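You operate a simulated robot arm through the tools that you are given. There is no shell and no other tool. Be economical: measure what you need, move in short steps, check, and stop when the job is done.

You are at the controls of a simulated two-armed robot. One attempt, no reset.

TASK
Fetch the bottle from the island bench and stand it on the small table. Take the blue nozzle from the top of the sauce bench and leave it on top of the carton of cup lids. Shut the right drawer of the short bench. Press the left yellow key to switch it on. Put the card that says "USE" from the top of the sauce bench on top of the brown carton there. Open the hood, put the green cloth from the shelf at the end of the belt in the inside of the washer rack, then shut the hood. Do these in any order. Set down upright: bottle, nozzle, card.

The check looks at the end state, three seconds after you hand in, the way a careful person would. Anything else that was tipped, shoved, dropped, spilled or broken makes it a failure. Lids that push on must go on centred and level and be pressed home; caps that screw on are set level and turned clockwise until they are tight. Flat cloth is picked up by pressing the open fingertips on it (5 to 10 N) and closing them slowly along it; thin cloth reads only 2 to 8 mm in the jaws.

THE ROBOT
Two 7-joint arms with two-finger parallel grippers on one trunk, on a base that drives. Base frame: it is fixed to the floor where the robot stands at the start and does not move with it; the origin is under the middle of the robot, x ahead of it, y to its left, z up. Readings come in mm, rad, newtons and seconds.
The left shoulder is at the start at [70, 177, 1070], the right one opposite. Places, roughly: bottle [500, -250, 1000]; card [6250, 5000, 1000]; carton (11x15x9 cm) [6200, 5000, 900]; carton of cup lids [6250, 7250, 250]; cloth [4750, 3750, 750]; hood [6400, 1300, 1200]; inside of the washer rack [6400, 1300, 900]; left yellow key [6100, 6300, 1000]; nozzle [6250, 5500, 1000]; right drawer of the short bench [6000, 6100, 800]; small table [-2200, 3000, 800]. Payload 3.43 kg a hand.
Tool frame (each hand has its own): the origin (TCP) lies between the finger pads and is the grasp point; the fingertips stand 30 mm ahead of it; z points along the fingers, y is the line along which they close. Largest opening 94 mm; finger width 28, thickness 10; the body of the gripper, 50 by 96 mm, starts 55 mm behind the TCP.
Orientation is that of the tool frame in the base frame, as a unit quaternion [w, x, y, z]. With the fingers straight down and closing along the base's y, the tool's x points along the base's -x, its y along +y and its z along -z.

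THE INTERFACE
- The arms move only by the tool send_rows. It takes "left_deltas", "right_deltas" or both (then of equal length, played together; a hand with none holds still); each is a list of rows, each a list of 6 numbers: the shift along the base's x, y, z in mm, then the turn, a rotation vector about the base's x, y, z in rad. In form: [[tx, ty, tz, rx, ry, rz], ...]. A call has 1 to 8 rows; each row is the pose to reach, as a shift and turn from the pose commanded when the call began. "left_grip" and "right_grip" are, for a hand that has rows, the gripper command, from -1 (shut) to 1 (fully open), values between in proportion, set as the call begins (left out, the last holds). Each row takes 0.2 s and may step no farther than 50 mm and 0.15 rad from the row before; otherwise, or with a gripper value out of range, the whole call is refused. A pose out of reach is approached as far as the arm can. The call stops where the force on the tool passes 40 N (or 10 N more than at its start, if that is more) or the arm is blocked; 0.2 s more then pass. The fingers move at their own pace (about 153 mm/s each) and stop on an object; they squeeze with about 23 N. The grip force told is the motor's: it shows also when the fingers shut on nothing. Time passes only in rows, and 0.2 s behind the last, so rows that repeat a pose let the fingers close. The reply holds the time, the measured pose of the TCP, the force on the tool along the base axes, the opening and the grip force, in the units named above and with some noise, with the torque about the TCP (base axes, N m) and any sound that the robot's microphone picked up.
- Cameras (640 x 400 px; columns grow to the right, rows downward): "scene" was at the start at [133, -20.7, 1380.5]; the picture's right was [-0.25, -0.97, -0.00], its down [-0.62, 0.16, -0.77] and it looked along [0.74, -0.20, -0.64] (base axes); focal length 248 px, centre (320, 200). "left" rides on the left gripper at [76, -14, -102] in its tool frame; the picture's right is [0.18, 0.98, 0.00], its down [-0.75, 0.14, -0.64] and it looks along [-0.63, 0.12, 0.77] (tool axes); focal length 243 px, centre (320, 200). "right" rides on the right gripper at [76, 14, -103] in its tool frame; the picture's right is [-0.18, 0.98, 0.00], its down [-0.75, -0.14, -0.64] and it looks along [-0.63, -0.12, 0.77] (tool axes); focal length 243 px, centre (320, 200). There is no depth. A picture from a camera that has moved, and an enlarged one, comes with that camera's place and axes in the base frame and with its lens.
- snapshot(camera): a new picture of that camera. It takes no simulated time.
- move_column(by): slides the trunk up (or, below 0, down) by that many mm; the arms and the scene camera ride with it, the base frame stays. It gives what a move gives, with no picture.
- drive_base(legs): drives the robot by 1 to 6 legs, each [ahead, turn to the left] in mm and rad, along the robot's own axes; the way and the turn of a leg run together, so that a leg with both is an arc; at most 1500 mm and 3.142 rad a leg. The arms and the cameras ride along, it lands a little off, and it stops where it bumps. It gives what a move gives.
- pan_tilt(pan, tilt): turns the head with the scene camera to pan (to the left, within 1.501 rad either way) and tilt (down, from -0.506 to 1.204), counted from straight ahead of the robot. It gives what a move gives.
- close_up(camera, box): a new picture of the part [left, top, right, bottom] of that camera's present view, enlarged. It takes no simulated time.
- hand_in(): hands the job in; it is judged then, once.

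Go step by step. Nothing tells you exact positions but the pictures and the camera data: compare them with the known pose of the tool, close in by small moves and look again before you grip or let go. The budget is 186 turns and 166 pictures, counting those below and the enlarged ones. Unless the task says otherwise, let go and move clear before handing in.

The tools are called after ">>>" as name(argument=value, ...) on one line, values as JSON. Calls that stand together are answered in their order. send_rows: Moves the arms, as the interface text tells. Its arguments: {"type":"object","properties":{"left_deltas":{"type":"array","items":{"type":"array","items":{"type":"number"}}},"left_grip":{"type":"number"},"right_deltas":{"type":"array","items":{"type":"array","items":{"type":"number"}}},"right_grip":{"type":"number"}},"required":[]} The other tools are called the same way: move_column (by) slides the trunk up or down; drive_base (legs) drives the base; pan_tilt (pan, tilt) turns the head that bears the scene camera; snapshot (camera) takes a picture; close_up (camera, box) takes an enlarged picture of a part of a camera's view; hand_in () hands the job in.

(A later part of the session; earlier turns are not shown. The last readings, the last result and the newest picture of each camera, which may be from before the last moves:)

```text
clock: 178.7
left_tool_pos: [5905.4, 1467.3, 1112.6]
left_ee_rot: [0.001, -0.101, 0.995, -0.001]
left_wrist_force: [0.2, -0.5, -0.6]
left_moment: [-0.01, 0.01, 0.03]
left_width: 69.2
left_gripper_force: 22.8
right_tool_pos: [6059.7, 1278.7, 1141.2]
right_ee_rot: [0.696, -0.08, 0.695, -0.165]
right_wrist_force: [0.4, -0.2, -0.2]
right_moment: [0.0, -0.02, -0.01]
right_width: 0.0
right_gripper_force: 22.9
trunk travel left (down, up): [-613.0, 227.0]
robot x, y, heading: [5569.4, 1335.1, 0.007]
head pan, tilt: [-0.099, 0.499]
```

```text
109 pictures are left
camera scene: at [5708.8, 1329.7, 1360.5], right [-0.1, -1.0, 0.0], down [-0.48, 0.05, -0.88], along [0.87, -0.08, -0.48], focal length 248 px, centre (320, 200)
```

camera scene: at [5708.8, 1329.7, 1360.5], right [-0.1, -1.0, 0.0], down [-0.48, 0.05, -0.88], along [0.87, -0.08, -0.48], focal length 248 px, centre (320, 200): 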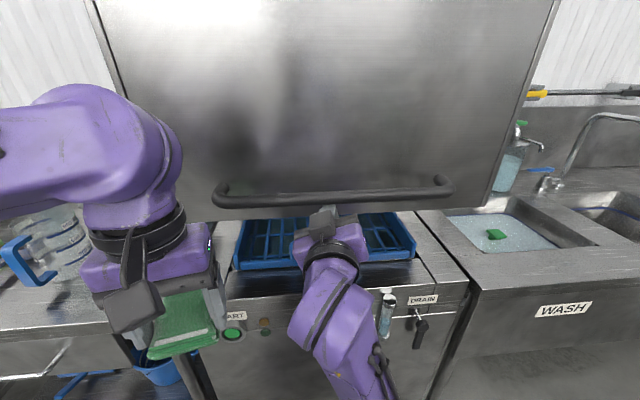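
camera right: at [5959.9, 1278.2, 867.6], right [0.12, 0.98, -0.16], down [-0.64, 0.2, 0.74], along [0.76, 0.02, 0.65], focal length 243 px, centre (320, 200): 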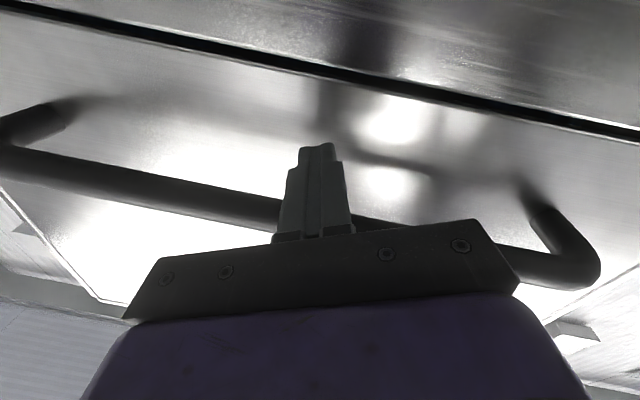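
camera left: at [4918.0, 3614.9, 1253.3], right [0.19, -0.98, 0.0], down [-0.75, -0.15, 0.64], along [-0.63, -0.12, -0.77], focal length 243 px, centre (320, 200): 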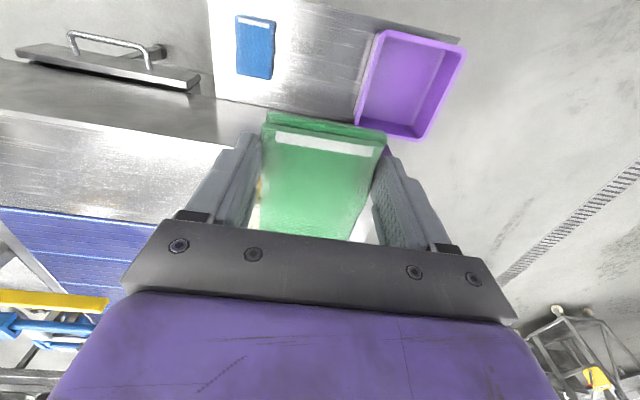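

The blue rack shows. I raise the trunk the remaining 220 mm.

>>> move_column(by=220)

>>> snapshot(camera="scene")

```text
clock: 180.7
left_tool_pos: [5905.5, 1467.7, 1321.3]
left_ee_rot: [0.001, -0.101, 0.995, 0.002]
left_wrist_force: [-0.3, -0.2, -0.3]
left_moment: [0.0, 0.03, -0.01]
left_width: 69.1
left_gripper_force: 23.0
right_tool_pos: [6061.0, 1278.0, 1343.6]
right_ee_rot: [0.691, -0.081, 0.7, -0.159]
right_wrist_force: [-9.1, -2.4, -10.0]
right_moment: [0.16, -0.16, -0.06]
right_width: 0.0
right_gripper_force: 23.0
trunk travel left (down, up): [-820.0, 20.0]
robot x, y, heading: [5568.2, 1337.5, 0.001]
head pan, tilt: [-0.099, 0.499]
stopped: the force on the tool passed its limit (the readings are from after the stop); the commanded pose is now the measured one
```

```text
108 pictures are left
camera scene: at [5707.9, 1328.9, 1568.1], right [-0.1, -1.0, 0.0], down [-0.48, 0.05, -0.88], along [0.87, -0.09, -0.48], focal length 248 px, centre (320, 200)
```

scene: 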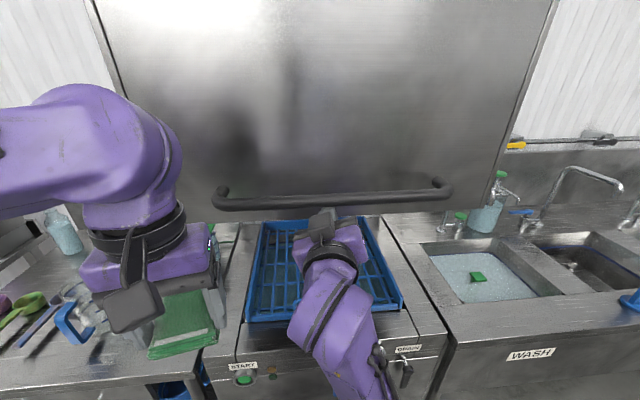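

The hood is at its stop. I lower the trunk a little to see whether the hood stays up by itself.

>>> move_column(by=-40)

>>> close_up(camera="scene", box=[200, 140, 460, 340])

```text
clock: 181.5
left_tool_pos: [5906.4, 1467.7, 1280.2]
left_ee_rot: [0.002, -0.101, 0.995, 0.0]
left_wrist_force: [0.1, -0.2, -1.1]
left_moment: [-0.02, 0.01, -0.02]
left_width: 68.8
left_gripper_force: 22.7
right_tool_pos: [6060.2, 1279.1, 1303.4]
right_ee_rot: [0.692, -0.08, 0.699, -0.161]
right_wrist_force: [0.1, -0.3, -0.1]
right_moment: [0.0, -0.01, -0.01]
right_width: 0.1
right_gripper_force: 23.1
trunk travel left (down, up): [-780.0, 60.0]
robot x, y, heading: [5572.1, 1337.2, 0.005]
head pan, tilt: [-0.099, 0.499]
```

```text
2.00 times, centred on (330, 240) of scene
camera zoom: at [5708.6, 1329.7, 1527.7], right [-0.1, -1.0, 0.0], down [-0.48, 0.05, -0.88], along [0.87, -0.09, -0.48], focal length 495 px, centre (300, 120)
```

zoom: 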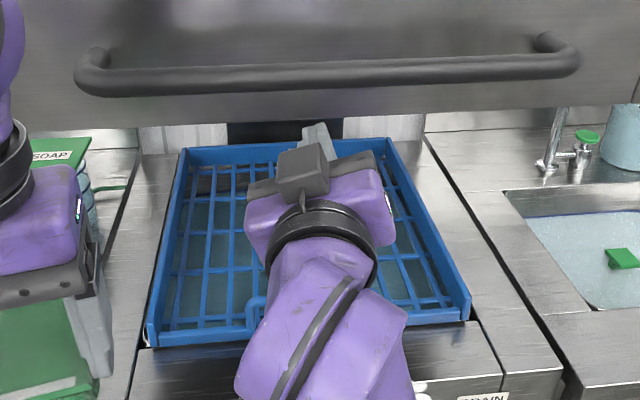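

The hood stays up. I back off 250 mm, bring the trunk down to the middle height, and see both arms.

>>> drive_base(legs=[[-250, 0]])

>>> move_column(by=-130)

>>> send_rows(left_deltas=[[25, -5, 0, 0, 0, -0.07], [50, -10, 0, 0, 0, -0.14], [75, -15, 0, 0, 0, -0.2], [105, -20, 0, 0.01, -0.12, -0.2], [135, -25, 0, 0.025, -0.25, -0.2], [165, -30, 0, 0.037, -0.37, -0.2], [195, -35, 0, 0.05, -0.5, -0.2], [225, -35, 0, 0.06, -0.6, -0.2]], right_deltas=[[0, 0, 10, 0, 0, 0], [0, 0, 20, 0, 0, 0], [0, 0, 30, 0, 0, 0], [0, 0, 40, 0, 0, 0], [0, 0, 50, 0, 0, 0], [0, 0, 60, 0, 0, 0], [0, 0, 70, 0, 0, 0], [0, 0, 80, 0, 0, 0]])

>>> snapshot(camera="scene")

```text
clock: 183.3
left_tool_pos: [5654.7, 1465.9, 1279.9]
left_ee_rot: [0.0, -0.101, 0.995, 0.001]
left_wrist_force: [-0.1, -0.4, -0.3]
left_moment: [0.03, -0.01, -0.01]
left_width: 69.0
left_gripper_force: 23.0
right_tool_pos: [5809.7, 1278.1, 1303.6]
right_ee_rot: [0.691, -0.08, 0.7, -0.16]
right_wrist_force: [0.2, 0.5, 0.4]
right_moment: [0.01, -0.04, -0.01]
right_width: 0.0
right_gripper_force: 23.0
trunk travel left (down, up): [-780.0, 60.0]
robot x, y, heading: [5315.2, 1337.3, 0.007]
head pan, tilt: [-0.099, 0.499]
```

```text
clock: 184.9
left_tool_pos: [5654.1, 1467.1, 1150.2]
left_ee_rot: [0.001, -0.101, 0.995, 0.0]
left_wrist_force: [-0.3, -0.1, -0.3]
left_moment: [0.0, 0.03, 0.02]
left_width: 68.9
left_gripper_force: 22.7
right_tool_pos: [5809.2, 1278.2, 1173.8]
right_ee_rot: [0.692, -0.082, 0.7, -0.159]
right_wrist_force: [0.5, 0.0, -0.1]
right_moment: [0.02, 0.0, -0.02]
right_width: 0.0
right_gripper_force: 22.8
trunk travel left (down, up): [-650.0, 190.0]
robot x, y, heading: [5313.1, 1334.7, 0.007]
head pan, tilt: [-0.099, 0.499]
```

```text
clock: 186.7
left_tool_pos: [5880.1, 1431.5, 1149.4]
left_ee_rot: [0.297, 0.001, 0.955, 0.001]
left_wrist_force: [0.6, -0.1, -0.5]
left_moment: [0.01, 0.0, 0.0]
left_width: 69.3
left_gripper_force: 22.9
right_tool_pos: [5810.2, 1277.7, 1252.8]
right_ee_rot: [0.691, -0.081, 0.7, -0.161]
right_wrist_force: [0.5, -0.4, 0.0]
right_moment: [-0.01, -0.02, -0.01]
right_width: 0.0
right_gripper_force: 22.9
trunk travel left (down, up): [-650.0, 190.0]
robot x, y, heading: [5317.0, 1340.7, 0.0]
head pan, tilt: [-0.099, 0.499]
```

```text
106 pictures are left
camera scene: at [5458.3, 1328.2, 1397.6], right [-0.1, -1.0, 0.0], down [-0.48, 0.05, -0.88], along [0.87, -0.08, -0.48], focal length 248 px, centre (320, 200)
```

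scene: 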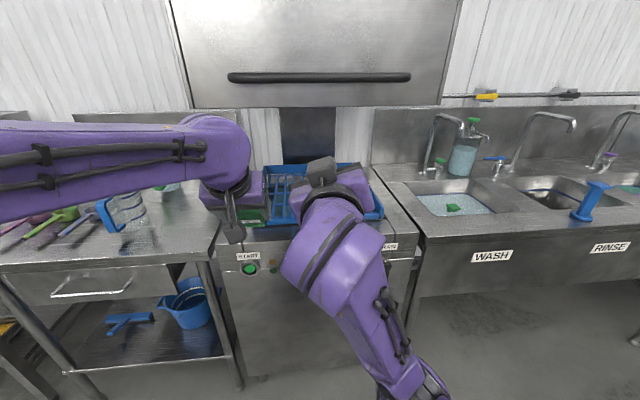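

The hood bottom is at about z 1300. I move the right hand aside and lower, shift the cloth hand to y 1385, and lower the trunk 120 mm before driving in.

>>> send_rows(left_deltas=[[0, -10, 0, 0, 0, 0], [0, -20, 0, 0, 0, 0], [0, -30, 0, 0, 0, 0], [0, -40, 0, 0, 0, 0], [0, -45, 0, 0, 0, 0], [0, -45, 0, 0, 0, 0]], right_deltas=[[-5, -25, -10, 0, 0, 0], [-10, -50, -20, 0, 0, 0], [-20, -75, -30, 0, 0, 0], [-30, -100, -40, 0, 0, 0], [-35, -120, -50, 0, 0, 0], [-40, -140, -60, 0, 0, 0]])

>>> move_column(by=-120)

>>> snapshot(camera="scene")

```text
clock: 188.1
left_tool_pos: [5878.3, 1386.4, 1150.9]
left_ee_rot: [0.297, 0.003, 0.955, 0.0]
left_wrist_force: [-0.2, -0.4, -1.0]
left_moment: [0.02, 0.03, -0.02]
left_width: 69.1
left_gripper_force: 23.3
right_tool_pos: [5779.5, 1141.9, 1200.2]
right_ee_rot: [0.691, -0.08, 0.7, -0.161]
right_wrist_force: [0.0, -0.4, 0.5]
right_moment: [0.0, -0.01, 0.02]
right_width: 0.1
right_gripper_force: 22.8
right hand out of reach, approached as far as the arm can: row 6
trunk travel left (down, up): [-650.0, 190.0]
robot x, y, heading: [5319.5, 1334.0, 0.003]
head pan, tilt: [-0.099, 0.499]
```

```text
clock: 189.6
left_tool_pos: [5879.5, 1387.3, 1030.2]
left_ee_rot: [0.298, 0.001, 0.955, 0.001]
left_wrist_force: [0.1, -1.3, -0.9]
left_moment: [-0.02, -0.02, 0.0]
left_width: 68.7
left_gripper_force: 23.1
right_tool_pos: [5781.7, 1142.9, 1081.4]
right_ee_rot: [0.692, -0.08, 0.7, -0.16]
right_wrist_force: [-0.3, 0.3, -0.5]
right_moment: [-0.01, -0.01, -0.01]
right_width: 0.2
right_gripper_force: 23.2
trunk travel left (down, up): [-530.0, 310.0]
robot x, y, heading: [5321.6, 1336.1, -0.002]
head pan, tilt: [-0.099, 0.499]
```

```text
105 pictures are left
camera scene: at [5456.9, 1328.7, 1277.8], right [-0.1, -1.0, 0.0], down [-0.48, 0.05, -0.88], along [0.87, -0.08, -0.48], focal length 248 px, centre (320, 200)
```

scene: 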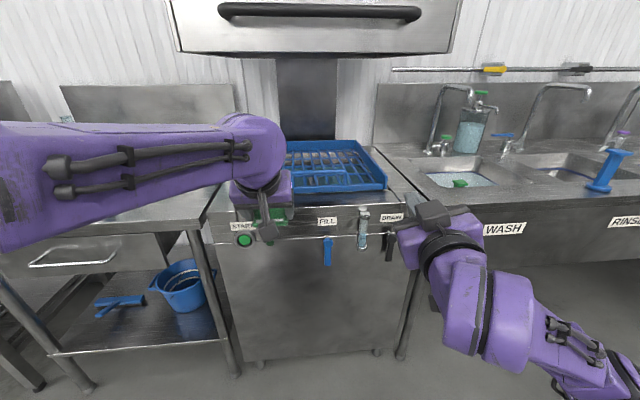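

The right elbow sits low and would come near the sink front if I drive in. I first turn the right hand back to pointing down, here in the open.

>>> send_rows(right_deltas=[[10, 0, 15, 0.032, 0.14, -0.016], [20, 0, 30, 0.065, 0.28, -0.032], [30, 0, 45, 0.097, 0.42, -0.049], [40, 0, 60, 0.13, 0.56, -0.065], [45, 0, 75, 0.162, 0.7, -0.081], [45, 0, 90, 0.194, 0.84, -0.097], [45, 0, 105, 0.227, 0.98, -0.113], [40, 0, 120, 0.259, 1.12, -0.13]])

>>> snapshot(camera="scene")

```text
clock: 191.4
left_tool_pos: [5878.2, 1387.8, 1031.6]
left_ee_rot: [0.297, 0.002, 0.955, -0.001]
left_wrist_force: [-0.1, 0.6, -0.4]
left_moment: [-0.01, 0.01, -0.03]
left_width: 68.8
left_gripper_force: 22.8
right_tool_pos: [5819.2, 1142.7, 1201.6]
right_ee_rot: [0.208, -0.023, 0.977, -0.05]
right_wrist_force: [-0.4, -1.0, 0.0]
right_moment: [-0.02, 0.02, 0.02]
right_width: 0.0
right_gripper_force: 22.8
trunk travel left (down, up): [-530.0, 310.0]
robot x, y, heading: [5313.0, 1339.4, 0.003]
head pan, tilt: [-0.099, 0.499]
```

```text
104 pictures are left
camera scene: at [5456.3, 1329.7, 1277.8], right [-0.1, -1.0, 0.0], down [-0.48, 0.05, -0.88], along [0.87, -0.09, -0.48], focal length 248 px, centre (320, 200)
```

scene: 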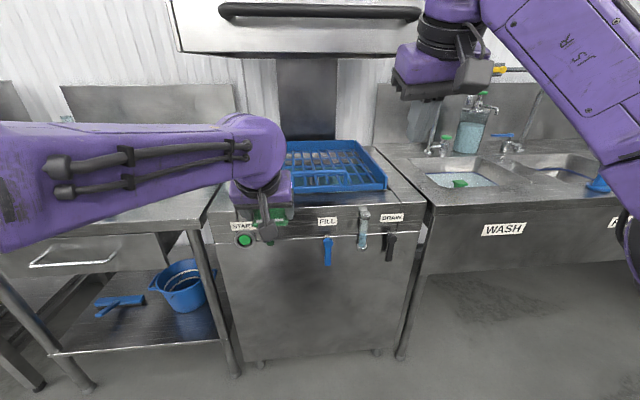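

The right arm came back cleanly. I finish straightening it and draw it in.

>>> send_rows(right_deltas=[[-25, -10, 0, 0.03, 0.14, -0.016], [-50, -20, 10, 0.064, 0.28, -0.032], [-75, -30, 15, 0.097, 0.42, -0.048], [-100, -45, 20, 0.097, 0.42, -0.048], [-130, -60, 20, 0.097, 0.42, -0.048]])

>>> drive_base(legs=[[330, 0]])

>>> snapshot(camera="scene")

```text
clock: 192.6
left_tool_pos: [5877.8, 1387.2, 1031.1]
left_ee_rot: [0.298, 0.003, 0.955, 0.0]
left_wrist_force: [0.3, -1.8, 1.0]
left_moment: [0.01, -0.04, -0.01]
left_width: 69.1
left_gripper_force: 23.2
right_tool_pos: [5707.9, 1094.0, 1196.7]
right_ee_rot: [0.001, -0.001, 1.0, 0.0]
right_wrist_force: [0.4, -0.2, 0.5]
right_moment: [-0.02, -0.03, 0.02]
right_width: 0.0
right_gripper_force: 23.0
right hand out of reach, approached as far as the arm can: row 4, 5
trunk travel left (down, up): [-530.0, 310.0]
robot x, y, heading: [5314.4, 1334.9, 0.005]
head pan, tilt: [-0.099, 0.499]
```

```text
clock: 194.9
left_tool_pos: [6195.8, 1385.5, 1035.3]
left_ee_rot: [0.301, 0.004, 0.954, -0.001]
left_wrist_force: [-0.2, 0.6, -1.1]
left_moment: [0.0, 0.0, 0.02]
left_width: 68.8
left_gripper_force: 23.2
right_tool_pos: [6018.5, 1096.1, 1207.6]
right_ee_rot: [0.019, -0.001, 1.0, 0.003]
right_wrist_force: [-0.4, 0.2, -0.9]
right_moment: [0.01, 0.03, 0.01]
right_width: 0.1
right_gripper_force: 22.8
trunk travel left (down, up): [-530.0, 310.0]
robot x, y, heading: [5642.0, 1336.2, -0.007]
head pan, tilt: [-0.099, 0.499]
stopped in leg 1: the robot was blocked; the commanded pose is now the measured one
```

```text
103 pictures are left
camera scene: at [5771.1, 1327.5, 1279.1], right [-0.11, -0.99, 0.0], down [-0.47, 0.05, -0.88], along [0.88, -0.1, -0.47], focal length 248 px, centre (320, 200)
```

scene: 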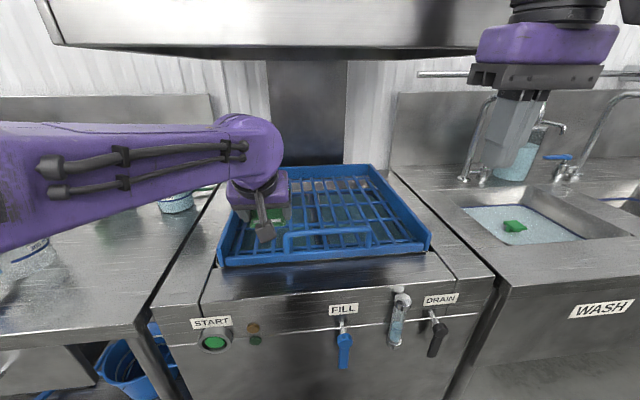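

I bumped lightly: the right wrist met the raised hood's front. I back off, move the right hand out to the side beyond the hood's edge, and check the hood.

>>> drive_base(legs=[[-120, 0]])

>>> send_rows(right_deltas=[[0, -40, 0, 0, 0, 0], [0, -80, 0, 0, 0, 0], [0, -120, 0, 0, 0, 0], [0, -160, 0, 0, 0, 0], [-10, -200, 0, 0, 0, 0], [-20, -240, 0, 0, 0, 0]])

>>> pan_tilt(pan=-0.1, tilt=0.2)

>>> snapshot(camera="scene")

```text
clock: 196.2
left_tool_pos: [6085.9, 1385.9, 1030.8]
left_ee_rot: [0.298, 0.003, 0.955, -0.001]
left_wrist_force: [-0.4, 0.3, 0.0]
left_moment: [0.0, -0.01, 0.03]
left_width: 69.1
left_gripper_force: 23.2
right_tool_pos: [5911.0, 1095.8, 1201.0]
right_ee_rot: [0.009, -0.001, 1.0, 0.003]
right_wrist_force: [-0.2, -0.4, 0.2]
right_moment: [0.0, -0.06, 0.0]
right_width: 0.0
right_gripper_force: 22.7
trunk travel left (down, up): [-530.0, 310.0]
robot x, y, heading: [5522.6, 1338.4, -0.009]
head pan, tilt: [-0.099, 0.499]
```

```text
clock: 197.6
left_tool_pos: [6085.6, 1386.7, 1029.5]
left_ee_rot: [0.297, 0.002, 0.955, 0.0]
left_wrist_force: [-0.2, -0.4, 0.4]
left_moment: [-0.03, 0.01, -0.01]
left_width: 69.2
left_gripper_force: 23.2
right_tool_pos: [5946.9, 929.2, 1190.2]
right_ee_rot: [0.01, -0.001, 1.0, 0.002]
right_wrist_force: [-0.1, -0.1, -0.6]
right_moment: [0.04, -0.02, 0.02]
right_width: 0.0
right_gripper_force: 23.2
right hand out of reach, approached as far as the arm can: row 1, 2, 3, 4, 5, 6
trunk travel left (down, up): [-530.0, 310.0]
robot x, y, heading: [5522.7, 1335.9, -0.007]
head pan, tilt: [-0.099, 0.499]
```

```text
clock: 198.4
left_tool_pos: [6086.6, 1386.4, 1030.9]
left_ee_rot: [0.297, 0.003, 0.955, 0.0]
left_wrist_force: [-0.1, -0.4, 0.2]
left_moment: [-0.02, 0.02, 0.02]
left_width: 68.9
left_gripper_force: 23.0
right_tool_pos: [5948.7, 930.0, 1190.8]
right_ee_rot: [0.009, -0.001, 1.0, 0.002]
right_wrist_force: [-0.2, -0.5, 0.5]
right_moment: [0.02, -0.02, 0.03]
right_width: 0.1
right_gripper_force: 22.6
trunk travel left (down, up): [-530.0, 310.0]
robot x, y, heading: [5523.5, 1338.7, -0.006]
head pan, tilt: [-0.099, 0.201]
```

```text
102 pictures are left
camera scene: at [5666.2, 1328.2, 1305.3], right [-0.11, -0.99, 0.0], down [-0.2, 0.02, -0.98], along [0.97, -0.1, -0.2], focal length 248 px, centre (320, 200)
```

scene: 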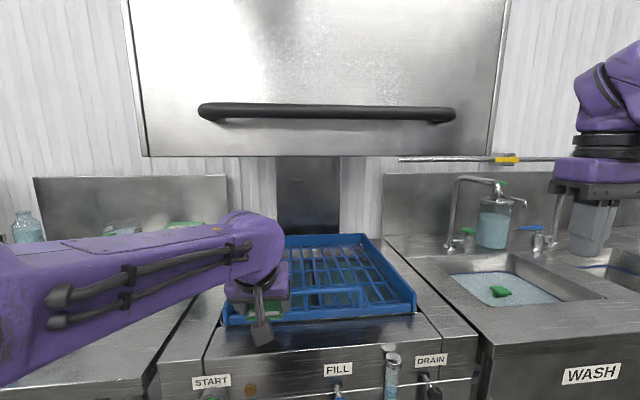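

The hood is still fully up. I drive in only 60 mm and extend the left hand further with more forward tilt instead.

>>> drive_base(legs=[[55, 0]])

>>> send_rows(left_deltas=[[20, 0, 0, 0, -0.05, 0], [45, 0, 0, 0, -0.1, 0], [70, 0, 0, 0, -0.15, 0], [95, 0, 0, 0, -0.2, 0], [120, 0, 0, 0, -0.25, 0], [145, 0, 0, 0, -0.3, 0], [160, 0, 0, 0, -0.3, 0]])

>>> pan_tilt(pan=0.1, tilt=0.45)

>>> snapshot(camera="scene")

>>> snapshot(camera="left")

```text
clock: 199.3
left_tool_pos: [6141.3, 1386.7, 1029.7]
left_ee_rot: [0.297, 0.004, 0.955, -0.001]
left_wrist_force: [1.0, -0.7, -0.5]
left_moment: [0.0, 0.02, -0.04]
left_width: 69.1
left_gripper_force: 23.2
right_tool_pos: [6002.3, 929.3, 1191.1]
right_ee_rot: [0.011, -0.001, 1.0, 0.002]
right_wrist_force: [0.5, -0.3, -0.3]
right_moment: [-0.02, 0.03, -0.01]
right_width: 0.0
right_gripper_force: 23.1
trunk travel left (down, up): [-530.0, 310.0]
robot x, y, heading: [5574.8, 1335.3, -0.005]
head pan, tilt: [-0.099, 0.201]
```

```text
clock: 200.9
left_tool_pos: [6301.8, 1387.7, 1031.2]
left_ee_rot: [0.436, -0.001, 0.9, -0.002]
left_wrist_force: [0.2, -0.5, -0.4]
left_moment: [0.04, 0.0, 0.02]
left_width: 69.1
left_gripper_force: 22.9
right_tool_pos: [6003.3, 929.4, 1190.3]
right_ee_rot: [0.01, -0.001, 1.0, 0.003]
right_wrist_force: [0.7, 0.2, -0.2]
right_moment: [-0.03, -0.02, 0.0]
right_width: 0.1
right_gripper_force: 23.6
trunk travel left (down, up): [-530.0, 310.0]
robot x, y, heading: [5577.1, 1338.4, -0.005]
head pan, tilt: [-0.099, 0.201]
```

```text
clock: 201.7
left_tool_pos: [6300.7, 1390.1, 1030.3]
left_ee_rot: [0.435, 0.0, 0.901, -0.001]
left_wrist_force: [-0.4, -0.9, -1.1]
left_moment: [-0.01, 0.05, -0.01]
left_width: 68.8
left_gripper_force: 23.0
right_tool_pos: [6000.3, 929.2, 1191.3]
right_ee_rot: [0.009, -0.001, 1.0, 0.002]
right_wrist_force: [0.6, 0.7, 0.7]
right_moment: [-0.03, 0.0, -0.02]
right_width: 0.0
right_gripper_force: 23.7
trunk travel left (down, up): [-530.0, 310.0]
robot x, y, heading: [5577.8, 1337.0, -0.008]
head pan, tilt: [0.099, 0.45]
```

```text
101 pictures are left
camera scene: at [5719.4, 1346.1, 1282.3], right [0.09, -1.0, 0.0], down [-0.43, -0.04, -0.9], along [0.9, 0.08, -0.43], focal length 248 px, centre (320, 200)
```

scene: 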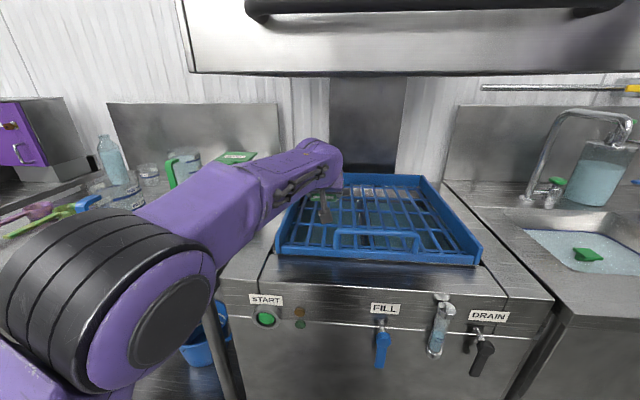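

```text
100 pictures are left
camera left: at [6173.6, 1376.6, 1034.6], right [-0.11, 0.98, -0.15], down [-0.04, 0.14, 0.99], along [0.99, 0.12, 0.02], focal length 243 px, centre (320, 200)
```

left: 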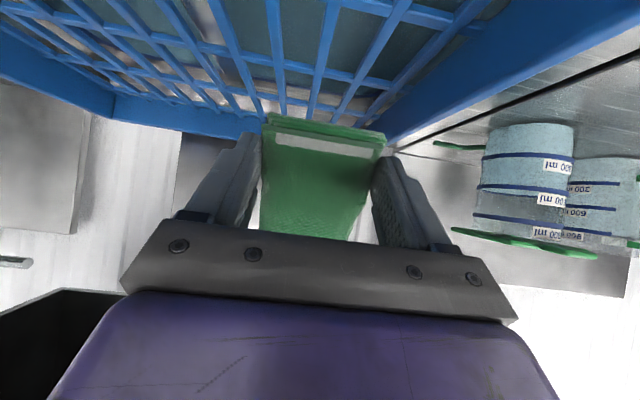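

The cloth is inside the opening above the rack. I shift it toward the middle, ease the tilt to 0.7, then lower with the trunk.

>>> send_rows(left_deltas=[[5, -20, 0, 0, 0.07, 0], [10, -35, 0, 0, 0.14, 0], [15, -50, 0, 0, 0.2, 0], [15, -50, 0, 0, 0.2, 0]])

>>> move_column(by=-80)

>>> snapshot(camera="left")

>>> snapshot(camera="scene")

```text
clock: 202.7
left_tool_pos: [6306.9, 1343.2, 1026.6]
left_ee_rot: [0.344, 0.004, 0.939, 0.0]
left_wrist_force: [0.1, 0.0, -1.3]
left_moment: [0.04, 0.02, -0.01]
left_width: 68.8
left_gripper_force: 23.3
left hand out of reach, approached as far as the arm can: row 3, 4
right_tool_pos: [6001.3, 928.7, 1190.1]
right_ee_rot: [0.01, 0.0, 1.0, 0.003]
right_wrist_force: [0.5, -0.4, 0.8]
right_moment: [0.0, -0.02, -0.01]
right_width: 0.2
right_gripper_force: 23.1
trunk travel left (down, up): [-530.0, 310.0]
robot x, y, heading: [5577.7, 1335.0, -0.003]
head pan, tilt: [0.099, 0.45]
```

```text
clock: 203.9
left_tool_pos: [6303.2, 1342.7, 950.6]
left_ee_rot: [0.349, 0.004, 0.937, -0.002]
left_wrist_force: [-0.6, 0.5, 26.3]
left_moment: [0.0, -0.11, -0.01]
left_width: 69.4
left_gripper_force: 23.1
right_tool_pos: [5997.6, 928.5, 1113.4]
right_ee_rot: [0.012, -0.001, 1.0, 0.003]
right_wrist_force: [-0.1, -0.3, -0.8]
right_moment: [0.03, 0.03, 0.02]
right_width: 0.0
right_gripper_force: 22.5
trunk travel left (down, up): [-450.0, 390.0]
robot x, y, heading: [5572.6, 1336.8, -0.009]
head pan, tilt: [0.099, 0.45]
```

```text
99 pictures are left
camera left: at [6179.5, 1330.9, 980.7], right [-0.13, 0.98, -0.12], down [0.15, 0.14, 0.98], along [0.98, 0.11, -0.17], focal length 243 px, centre (320, 200)
```

left: 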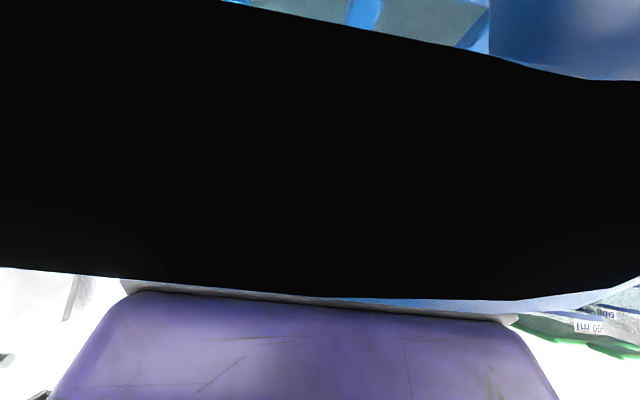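

```text
98 pictures are left
camera scene: at [5715.0, 1346.3, 1203.1], right [0.09, -1.0, 0.0], down [-0.43, -0.04, -0.9], along [0.9, 0.08, -0.43], focal length 248 px, centre (320, 200)
```

scene: 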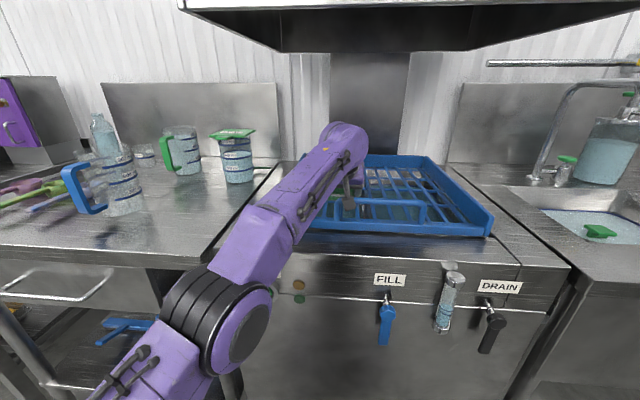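

The hand camera touched the rack's raised front handle (y 1170 to 1345). I raise 50 mm, move left clear of that handle, and come down again.

>>> move_column(by=50)

>>> send_rows(left_deltas=[[0, 20, 0, 0, 0, 0], [0, 40, 0, 0, 0, 0], [0, 65, 0, 0, 0, 0]])

>>> snapshot(camera="left")

>>> snapshot(camera="scene")

```text
clock: 204.8
left_tool_pos: [6308.2, 1342.8, 995.3]
left_ee_rot: [0.344, 0.004, 0.939, 0.0]
left_wrist_force: [-0.5, 0.4, 0.9]
left_moment: [0.01, 0.05, 0.01]
left_width: 68.9
left_gripper_force: 22.8
right_tool_pos: [6003.2, 928.7, 1159.9]
right_ee_rot: [0.009, 0.0, 1.0, 0.002]
right_wrist_force: [0.2, 0.1, -0.9]
right_moment: [0.01, 0.0, 0.0]
right_width: 0.0
right_gripper_force: 22.8
trunk travel left (down, up): [-500.0, 340.0]
robot x, y, heading: [5577.2, 1337.1, -0.007]
head pan, tilt: [0.099, 0.45]
```

```text
clock: 205.6
left_tool_pos: [6325.0, 1403.7, 1002.6]
left_ee_rot: [0.343, 0.003, 0.939, -0.001]
left_wrist_force: [-0.1, 0.8, -1.0]
left_moment: [-0.05, -0.01, 0.01]
left_width: 69.0
left_gripper_force: 22.5
left hand out of reach, approached as far as the arm can: row 1, 2, 3
right_tool_pos: [6002.2, 929.0, 1160.7]
right_ee_rot: [0.01, 0.0, 1.0, 0.001]
right_wrist_force: [0.5, 1.1, 1.2]
right_moment: [-0.03, 0.02, -0.01]
right_width: 0.2
right_gripper_force: 23.0
trunk travel left (down, up): [-500.0, 340.0]
robot x, y, heading: [5577.8, 1333.2, -0.009]
head pan, tilt: [0.099, 0.45]
```

```text
97 pictures are left
camera left: at [6200.8, 1391.1, 1034.0], right [-0.14, 0.98, -0.12], down [0.16, 0.14, 0.98], along [0.98, 0.11, -0.18], focal length 243 px, centre (320, 200)
```

left: 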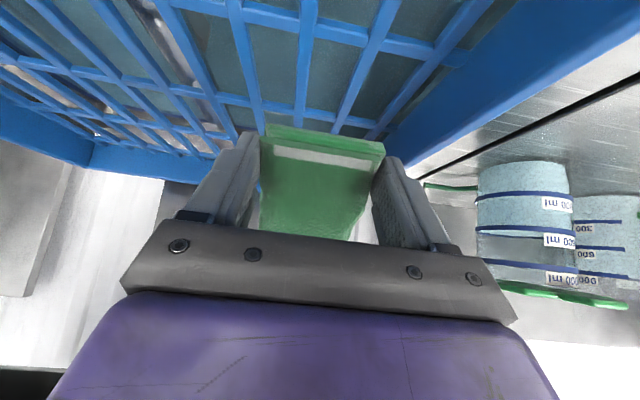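

```text
96 pictures are left
camera scene: at [5719.9, 1347.3, 1252.1], right [0.09, -1.0, 0.0], down [-0.43, -0.04, -0.9], along [0.9, 0.08, -0.44], focal length 248 px, centre (320, 200)
```

scene: 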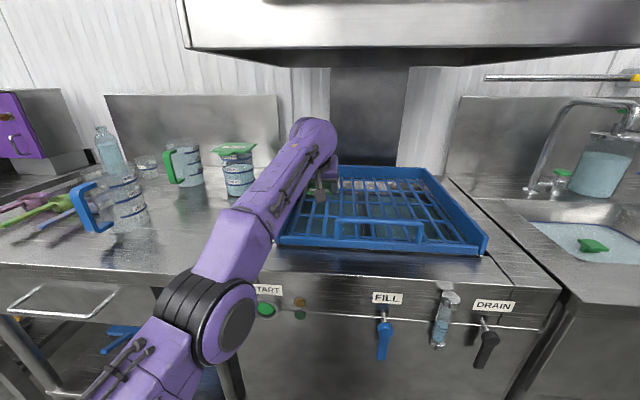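

Now the hand is left of that handle, over the open grid. I lower 70 mm and check the force.

>>> move_column(by=-70)

>>> snapshot(camera="left")

>>> snapshot(camera="scene")

```text
clock: 206.7
left_tool_pos: [6319.3, 1403.6, 944.1]
left_ee_rot: [0.35, 0.002, 0.937, 0.0]
left_wrist_force: [1.6, 0.7, 35.7]
left_moment: [-0.16, -0.34, -0.07]
left_width: 68.8
left_gripper_force: 22.8
right_tool_pos: [5997.4, 929.3, 1093.0]
right_ee_rot: [0.012, -0.001, 1.0, 0.003]
right_wrist_force: [0.2, -0.6, -0.2]
right_moment: [0.04, 0.01, -0.03]
right_width: 0.0
right_gripper_force: 23.0
trunk travel left (down, up): [-430.0, 410.0]
robot x, y, heading: [5574.6, 1337.3, -0.006]
head pan, tilt: [0.099, 0.45]
```

```text
95 pictures are left
camera left: at [6195.2, 1389.7, 971.8], right [-0.13, 0.98, -0.12], down [0.15, 0.14, 0.98], along [0.98, 0.11, -0.16], focal length 243 px, centre (320, 200)
```

left: 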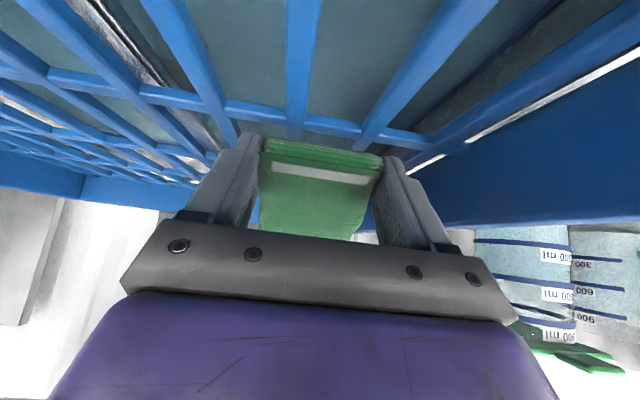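

```text
94 pictures are left
camera scene: at [5713.5, 1345.7, 1183.5], right [0.09, -1.0, 0.0], down [-0.43, -0.04, -0.9], along [0.9, 0.08, -0.43], focal length 248 px, centre (320, 200)
```

scene: 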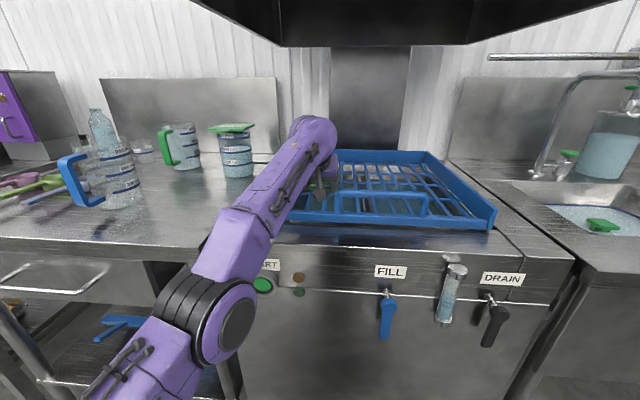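

The cloth's lower edge is now resting on the rack's grid (36 N). I ease up 12 mm and open the fingers.

>>> move_column(by=10)

>>> send_rows(left_deltas=[[0, 0, 0, 0, 0, 0], [0, 0, 0, 0, 0, 0], [0, 0, 0, 0, 0, 0]], left_grip=1)

>>> snapshot(camera="left")

```text
clock: 207.2
left_tool_pos: [6321.7, 1402.6, 944.7]
left_ee_rot: [0.343, 0.003, 0.939, 0.001]
left_wrist_force: [-1.7, -0.3, 10.2]
left_moment: [-0.36, -0.06, -0.05]
left_width: 69.0
left_gripper_force: 22.8
right_tool_pos: [5999.0, 929.3, 1101.8]
right_ee_rot: [0.011, 0.0, 1.0, 0.003]
right_wrist_force: [0.0, -0.3, 0.3]
right_moment: [0.01, 0.01, -0.04]
right_width: 0.3
right_gripper_force: 22.9
trunk travel left (down, up): [-440.0, 400.0]
robot x, y, heading: [5575.9, 1333.0, -0.01]
head pan, tilt: [0.099, 0.45]
```

```text
clock: 208.0
left_tool_pos: [6324.2, 1402.7, 943.0]
left_ee_rot: [0.343, 0.004, 0.939, 0.0]
left_wrist_force: [0.5, -0.3, 0.8]
left_moment: [-0.02, 0.03, 0.02]
left_width: 93.6
left_gripper_force: 0.0
right_tool_pos: [6000.3, 928.7, 1101.5]
right_ee_rot: [0.009, -0.001, 1.0, 0.003]
right_wrist_force: [-0.4, -0.8, -0.5]
right_moment: [-0.02, 0.01, 0.02]
right_width: 0.0
right_gripper_force: 23.6
trunk travel left (down, up): [-440.0, 400.0]
robot x, y, heading: [5575.5, 1336.2, -0.004]
head pan, tilt: [0.099, 0.45]
```

```text
93 pictures are left
camera left: at [6199.8, 1389.6, 974.1], right [-0.13, 0.98, -0.12], down [0.16, 0.14, 0.98], along [0.98, 0.11, -0.18], focal length 243 px, centre (320, 200)
```

left: 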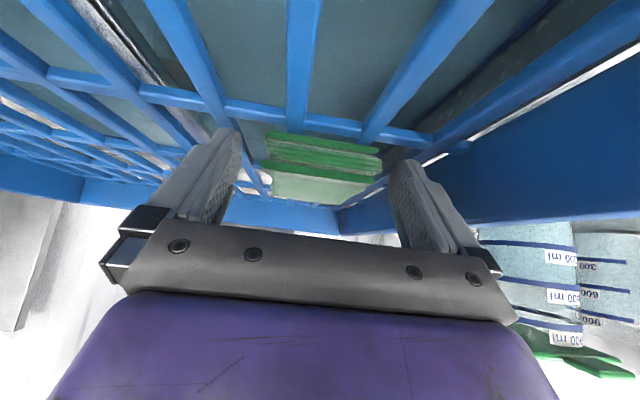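

The cloth lies flat on the rack grid. I raise the trunk and back out.

>>> move_column(by=80)

>>> drive_base(legs=[[-300, 0]])

>>> pan_tilt(pan=0.0, tilt=0.35)

>>> snapshot(camera="scene")

```text
clock: 209.2
left_tool_pos: [6324.8, 1402.6, 1024.8]
left_ee_rot: [0.343, 0.003, 0.939, 0.0]
left_wrist_force: [-0.2, -0.1, -0.1]
left_moment: [0.02, 0.05, 0.03]
left_width: 93.7
left_gripper_force: 0.0
right_tool_pos: [6003.0, 930.1, 1181.0]
right_ee_rot: [0.01, -0.001, 1.0, 0.002]
right_wrist_force: [-0.1, -0.3, 0.1]
right_moment: [0.02, 0.03, -0.01]
right_width: 0.3
right_gripper_force: 22.7
trunk travel left (down, up): [-520.0, 320.0]
robot x, y, heading: [5579.0, 1339.2, -0.005]
head pan, tilt: [0.099, 0.45]
```

```text
clock: 211.3
left_tool_pos: [6024.6, 1405.1, 1024.5]
left_ee_rot: [0.344, 0.002, 0.939, 0.001]
left_wrist_force: [-0.1, -0.1, -0.2]
left_moment: [0.01, 0.0, 0.0]
left_width: 94.3
left_gripper_force: 0.0
right_tool_pos: [5701.9, 932.3, 1180.2]
right_ee_rot: [0.01, -0.003, 1.0, 0.003]
right_wrist_force: [-0.6, -0.5, -0.4]
right_moment: [0.02, 0.0, 0.03]
right_width: 0.0
right_gripper_force: 23.1
trunk travel left (down, up): [-520.0, 320.0]
robot x, y, heading: [5274.9, 1337.2, -0.007]
head pan, tilt: [0.099, 0.45]
```

```text
clock: 211.9
left_tool_pos: [6024.6, 1406.8, 1024.3]
left_ee_rot: [0.344, 0.003, 0.939, -0.001]
left_wrist_force: [1.0, 0.5, -0.1]
left_moment: [-0.01, 0.02, 0.02]
left_width: 94.0
left_gripper_force: 0.1
right_tool_pos: [5703.6, 931.1, 1181.8]
right_ee_rot: [0.01, -0.003, 1.0, 0.002]
right_wrist_force: [0.3, 1.3, -0.4]
right_moment: [0.0, -0.02, 0.04]
right_width: 0.1
right_gripper_force: 23.2
trunk travel left (down, up): [-520.0, 320.0]
robot x, y, heading: [5276.0, 1335.0, -0.001]
head pan, tilt: [0.0, 0.351]
```

```text
92 pictures are left
camera scene: at [5420.7, 1339.1, 1281.4], right [0.0, -1.0, 0.0], down [-0.34, 0.0, -0.94], along [0.94, 0.0, -0.34], focal length 248 px, centre (320, 200)
```

scene: 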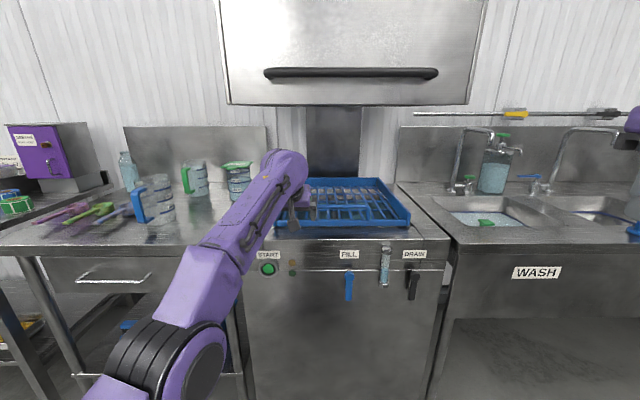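

The hood is up with its bar at about z 1363. To shut it I will press down on the bar from above with the left fingers shut and nearly level, so I turn the left hand forward here.

>>> send_rows(left_deltas=[[-5, -10, 10, 0, -0.08, 0], [-10, -20, 20, 0, -0.16, 0], [-15, -30, 30, 0, -0.24, 0], [-20, -40, 40, 0, -0.32, 0], [-25, -50, 50, 0, -0.4, 0], [-30, -60, 60, 0, -0.48, 0], [-30, -70, 70, 0, -0.56, 0], [-30, -80, 80, 0, -0.62, 0]], left_grip=-1)

>>> move_column(by=315)

>>> snapshot(camera="scene")

```text
clock: 213.7
left_tool_pos: [6057.3, 1345.7, 1133.7]
left_ee_rot: [0.614, 0.002, 0.79, 0.001]
left_wrist_force: [0.1, 0.7, -0.2]
left_moment: [-0.01, 0.02, -0.01]
left_width: 0.0
left_gripper_force: 23.4
left hand out of reach, approached as far as the arm can: row 1, 2, 3, 4, 5, 6, 7, 8
right_tool_pos: [5702.3, 931.6, 1180.2]
right_ee_rot: [0.01, -0.002, 1.0, 0.002]
right_wrist_force: [-0.4, 0.4, -0.3]
right_moment: [0.01, 0.05, 0.02]
right_width: 0.0
right_gripper_force: 22.9
trunk travel left (down, up): [-520.0, 320.0]
robot x, y, heading: [5276.8, 1340.9, -0.002]
head pan, tilt: [0.0, 0.351]
```

```text
clock: 215.8
left_tool_pos: [6057.7, 1346.0, 1346.0]
left_ee_rot: [0.602, 0.001, 0.798, 0.005]
left_wrist_force: [-5.2, 1.9, -5.9]
left_moment: [-0.1, -0.09, 0.07]
left_width: 0.0
left_gripper_force: 22.9
right_tool_pos: [5701.4, 931.5, 1407.5]
right_ee_rot: [0.01, -0.003, 1.0, 0.002]
right_wrist_force: [0.2, -0.4, -0.3]
right_moment: [-0.02, 0.01, 0.0]
right_width: 0.2
right_gripper_force: 22.9
trunk travel left (down, up): [-746.0, 94.0]
robot x, y, heading: [5278.8, 1341.9, -0.003]
head pan, tilt: [0.0, 0.351]
stopped: the force on the tool passed its limit (the readings are from after the stop); the commanded pose is now the measured one
```

```text
91 pictures are left
camera scene: at [5419.6, 1339.8, 1507.8], right [0.0, -1.0, 0.0], down [-0.34, 0.0, -0.94], along [0.94, 0.0, -0.34], focal length 248 px, centre (320, 200)
```

scene: 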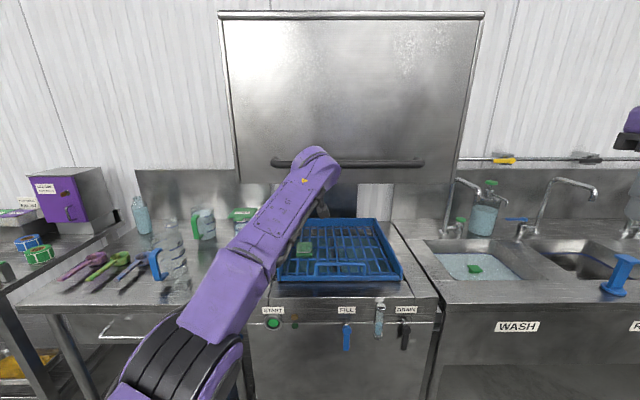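

The hand reached farther than expected and touched the bar from below, harmlessly. I lower a bit, back off, raise above the bar, and then come in over it.

>>> move_column(by=-30)

>>> drive_base(legs=[[-130, 0]])

>>> move_column(by=120)

>>> snapshot(camera="scene")

>>> snapshot(camera="left")

```text
clock: 216.6
left_tool_pos: [6059.4, 1346.0, 1316.9]
left_ee_rot: [0.603, 0.002, 0.797, 0.003]
left_wrist_force: [-0.3, -0.8, 0.6]
left_moment: [0.01, 0.01, -0.01]
left_width: 0.0
left_gripper_force: 23.4
right_tool_pos: [5703.5, 932.5, 1375.0]
right_ee_rot: [0.009, -0.003, 1.0, 0.003]
right_wrist_force: [0.3, 0.2, -0.3]
right_moment: [0.02, 0.0, 0.01]
right_width: 0.0
right_gripper_force: 23.0
trunk travel left (down, up): [-716.0, 124.0]
robot x, y, heading: [5274.5, 1340.9, -0.004]
head pan, tilt: [0.0, 0.351]
```

```text
clock: 217.8
left_tool_pos: [5930.9, 1346.5, 1315.4]
left_ee_rot: [0.603, 0.002, 0.798, 0.003]
left_wrist_force: [0.2, -0.3, -0.3]
left_moment: [0.0, 0.02, -0.01]
left_width: 0.2
left_gripper_force: 22.8
right_tool_pos: [5575.5, 933.6, 1375.4]
right_ee_rot: [0.009, -0.003, 1.0, 0.002]
right_wrist_force: [0.5, -0.5, 0.4]
right_moment: [0.0, -0.01, -0.01]
right_width: 0.3
right_gripper_force: 22.6
trunk travel left (down, up): [-716.0, 124.0]
robot x, y, heading: [5147.0, 1335.1, -0.002]
head pan, tilt: [0.0, 0.351]
```

```text
clock: 219.3
left_tool_pos: [5929.6, 1346.3, 1436.8]
left_ee_rot: [0.602, 0.001, 0.798, 0.004]
left_wrist_force: [0.2, -0.6, 0.3]
left_moment: [0.0, 0.0, 0.03]
left_width: 0.1
left_gripper_force: 22.8
right_tool_pos: [5573.9, 933.4, 1495.9]
right_ee_rot: [0.009, -0.004, 1.0, 0.003]
right_wrist_force: [-0.2, 0.9, -1.4]
right_moment: [-0.01, 0.03, 0.01]
right_width: 0.0
right_gripper_force: 23.3
trunk travel left (down, up): [-836.0, 4.0]
robot x, y, heading: [5146.4, 1344.0, 0.0]
head pan, tilt: [0.0, 0.351]
```

```text
90 pictures are left
camera scene: at [5291.2, 1339.5, 1596.9], right [0.0, -1.0, 0.0], down [-0.34, 0.0, -0.94], along [0.94, 0.0, -0.34], focal length 248 px, centre (320, 200)
```

scene: 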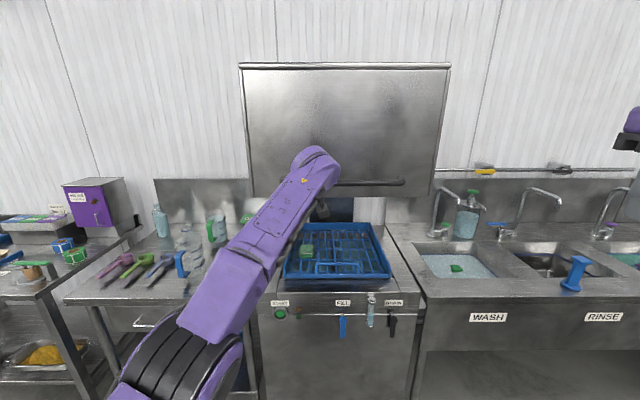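

```text
89 pictures are left
camera left: at [5810.4, 1332.9, 1391.7], right [-0.05, 0.98, -0.17], down [-0.41, 0.13, 0.9], along [0.91, 0.12, 0.4], focal length 243 px, centre (320, 200)
```

left: 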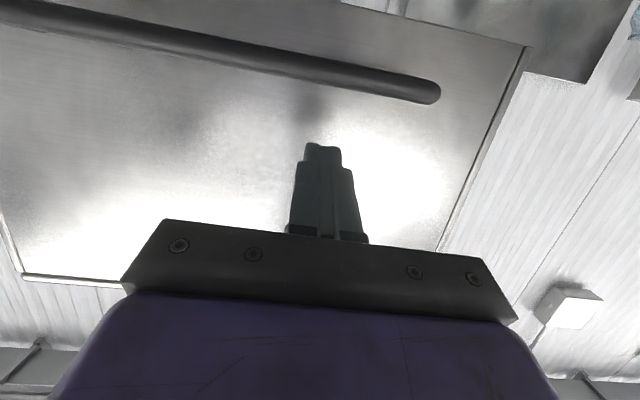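

The bar shows below and ahead, at z about 1370. I drive in 128 mm over it.

>>> drive_base(legs=[[130, 0]])

>>> move_column(by=-30)

>>> snapshot(camera="left")

```text
clock: 220.6
left_tool_pos: [6053.0, 1346.0, 1438.8]
left_ee_rot: [0.605, 0.003, 0.796, 0.003]
left_wrist_force: [-0.6, 0.4, -0.1]
left_moment: [-0.02, 0.02, 0.01]
left_width: 0.1
left_gripper_force: 23.0
right_tool_pos: [5697.0, 931.1, 1497.7]
right_ee_rot: [0.011, -0.003, 1.0, 0.002]
right_wrist_force: [-0.2, 0.4, 0.4]
right_moment: [-0.01, -0.03, -0.03]
right_width: 0.0
right_gripper_force: 22.7
trunk travel left (down, up): [-836.0, 4.0]
robot x, y, heading: [5276.8, 1338.5, -0.007]
head pan, tilt: [0.0, 0.351]
```

```text
clock: 221.4
left_tool_pos: [6058.7, 1344.9, 1406.0]
left_ee_rot: [0.603, 0.002, 0.798, 0.003]
left_wrist_force: [0.9, 0.0, 0.0]
left_moment: [-0.03, 0.0, -0.02]
left_width: 0.1
left_gripper_force: 22.9
right_tool_pos: [5703.4, 931.7, 1466.8]
right_ee_rot: [0.009, -0.002, 1.0, 0.003]
right_wrist_force: [-0.6, 0.3, 0.6]
right_moment: [-0.03, 0.05, -0.01]
right_width: 0.0
right_gripper_force: 23.2
trunk travel left (down, up): [-806.0, 34.0]
robot x, y, heading: [5273.4, 1337.1, -0.007]
head pan, tilt: [0.0, 0.351]
```

```text
88 pictures are left
camera left: at [5939.7, 1331.6, 1361.6], right [-0.05, 0.98, -0.17], down [-0.41, 0.13, 0.9], along [0.91, 0.12, 0.4], focal length 243 px, centre (320, 200)
```

left: 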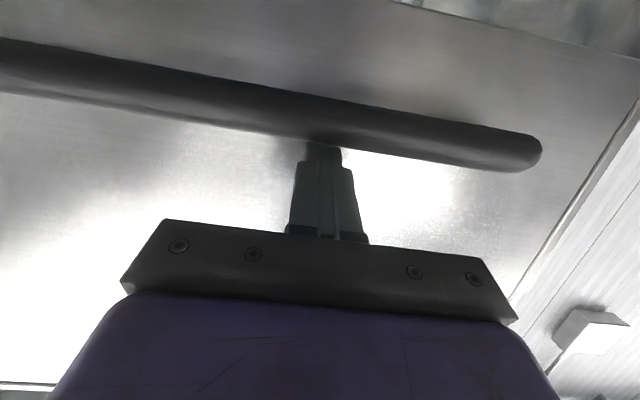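

The fingertips are just above the bar. I lower in a small step to make contact, then continue.

>>> move_column(by=-12)

>>> move_column(by=-40)

>>> snapshot(camera="scene")

```text
clock: 222.0
left_tool_pos: [6057.8, 1346.6, 1397.2]
left_ee_rot: [0.605, 0.002, 0.796, 0.004]
left_wrist_force: [3.1, 1.2, 10.7]
left_moment: [0.02, -0.19, 0.1]
left_width: 0.2
left_gripper_force: 22.7
right_tool_pos: [5699.9, 932.9, 1454.3]
right_ee_rot: [0.01, -0.002, 1.0, 0.003]
right_wrist_force: [0.0, -0.2, -0.1]
right_moment: [-0.01, -0.02, -0.03]
right_width: 0.2
right_gripper_force: 23.0
trunk travel left (down, up): [-794.0, 46.0]
robot x, y, heading: [5275.9, 1337.2, -0.002]
head pan, tilt: [0.0, 0.351]
```

```text
clock: 222.8
left_tool_pos: [6057.8, 1345.3, 1352.4]
left_ee_rot: [0.601, 0.002, 0.799, 0.004]
left_wrist_force: [-0.2, -0.5, 0.3]
left_moment: [-0.03, 0.01, 0.0]
left_width: 0.0
left_gripper_force: 22.9
right_tool_pos: [5700.9, 932.4, 1413.7]
right_ee_rot: [0.01, -0.002, 1.0, 0.003]
right_wrist_force: [0.3, 0.1, -0.7]
right_moment: [0.0, 0.02, 0.01]
right_width: 0.0
right_gripper_force: 23.0
trunk travel left (down, up): [-754.0, 86.0]
robot x, y, heading: [5278.2, 1339.9, -0.001]
head pan, tilt: [0.0, 0.351]
```

```text
87 pictures are left
camera scene: at [5419.2, 1339.2, 1514.7], right [0.0, -1.0, 0.0], down [-0.34, 0.0, -0.94], along [0.94, 0.0, -0.34], focal length 248 px, centre (320, 200)
```

scene: 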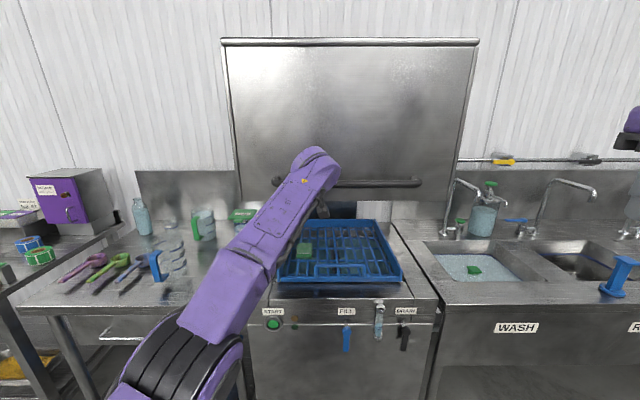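

The hood moves down with me. I continue by trunk.

>>> move_column(by=-180)

>>> snapshot(camera="scene")

```text
clock: 224.8
left_tool_pos: [6058.0, 1345.5, 1175.2]
left_ee_rot: [0.603, 0.003, 0.798, 0.003]
left_wrist_force: [-0.4, 0.7, 4.2]
left_moment: [0.01, -0.05, 0.01]
left_width: 0.0
left_gripper_force: 23.1
right_tool_pos: [5700.4, 931.7, 1234.1]
right_ee_rot: [0.01, -0.002, 1.0, 0.002]
right_wrist_force: [0.1, -0.7, 0.3]
right_moment: [-0.03, 0.03, 0.03]
right_width: 0.0
right_gripper_force: 23.0
trunk travel left (down, up): [-574.0, 266.0]
robot x, y, heading: [5276.4, 1338.6, -0.006]
head pan, tilt: [0.0, 0.351]
```

```text
86 pictures are left
camera scene: at [5418.7, 1339.0, 1335.0], right [0.0, -1.0, 0.0], down [-0.34, 0.0, -0.94], along [0.94, 0.0, -0.34], focal length 248 px, centre (320, 200)
```

scene: 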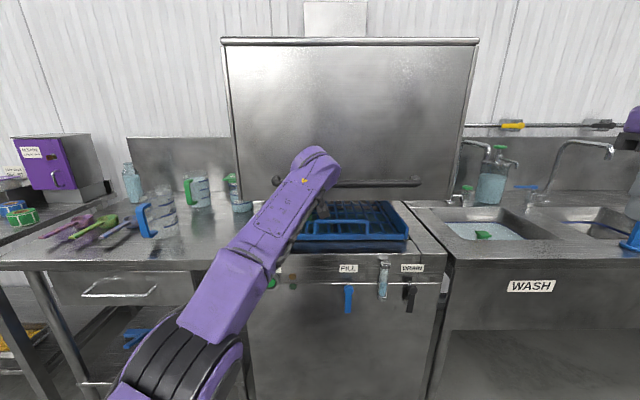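

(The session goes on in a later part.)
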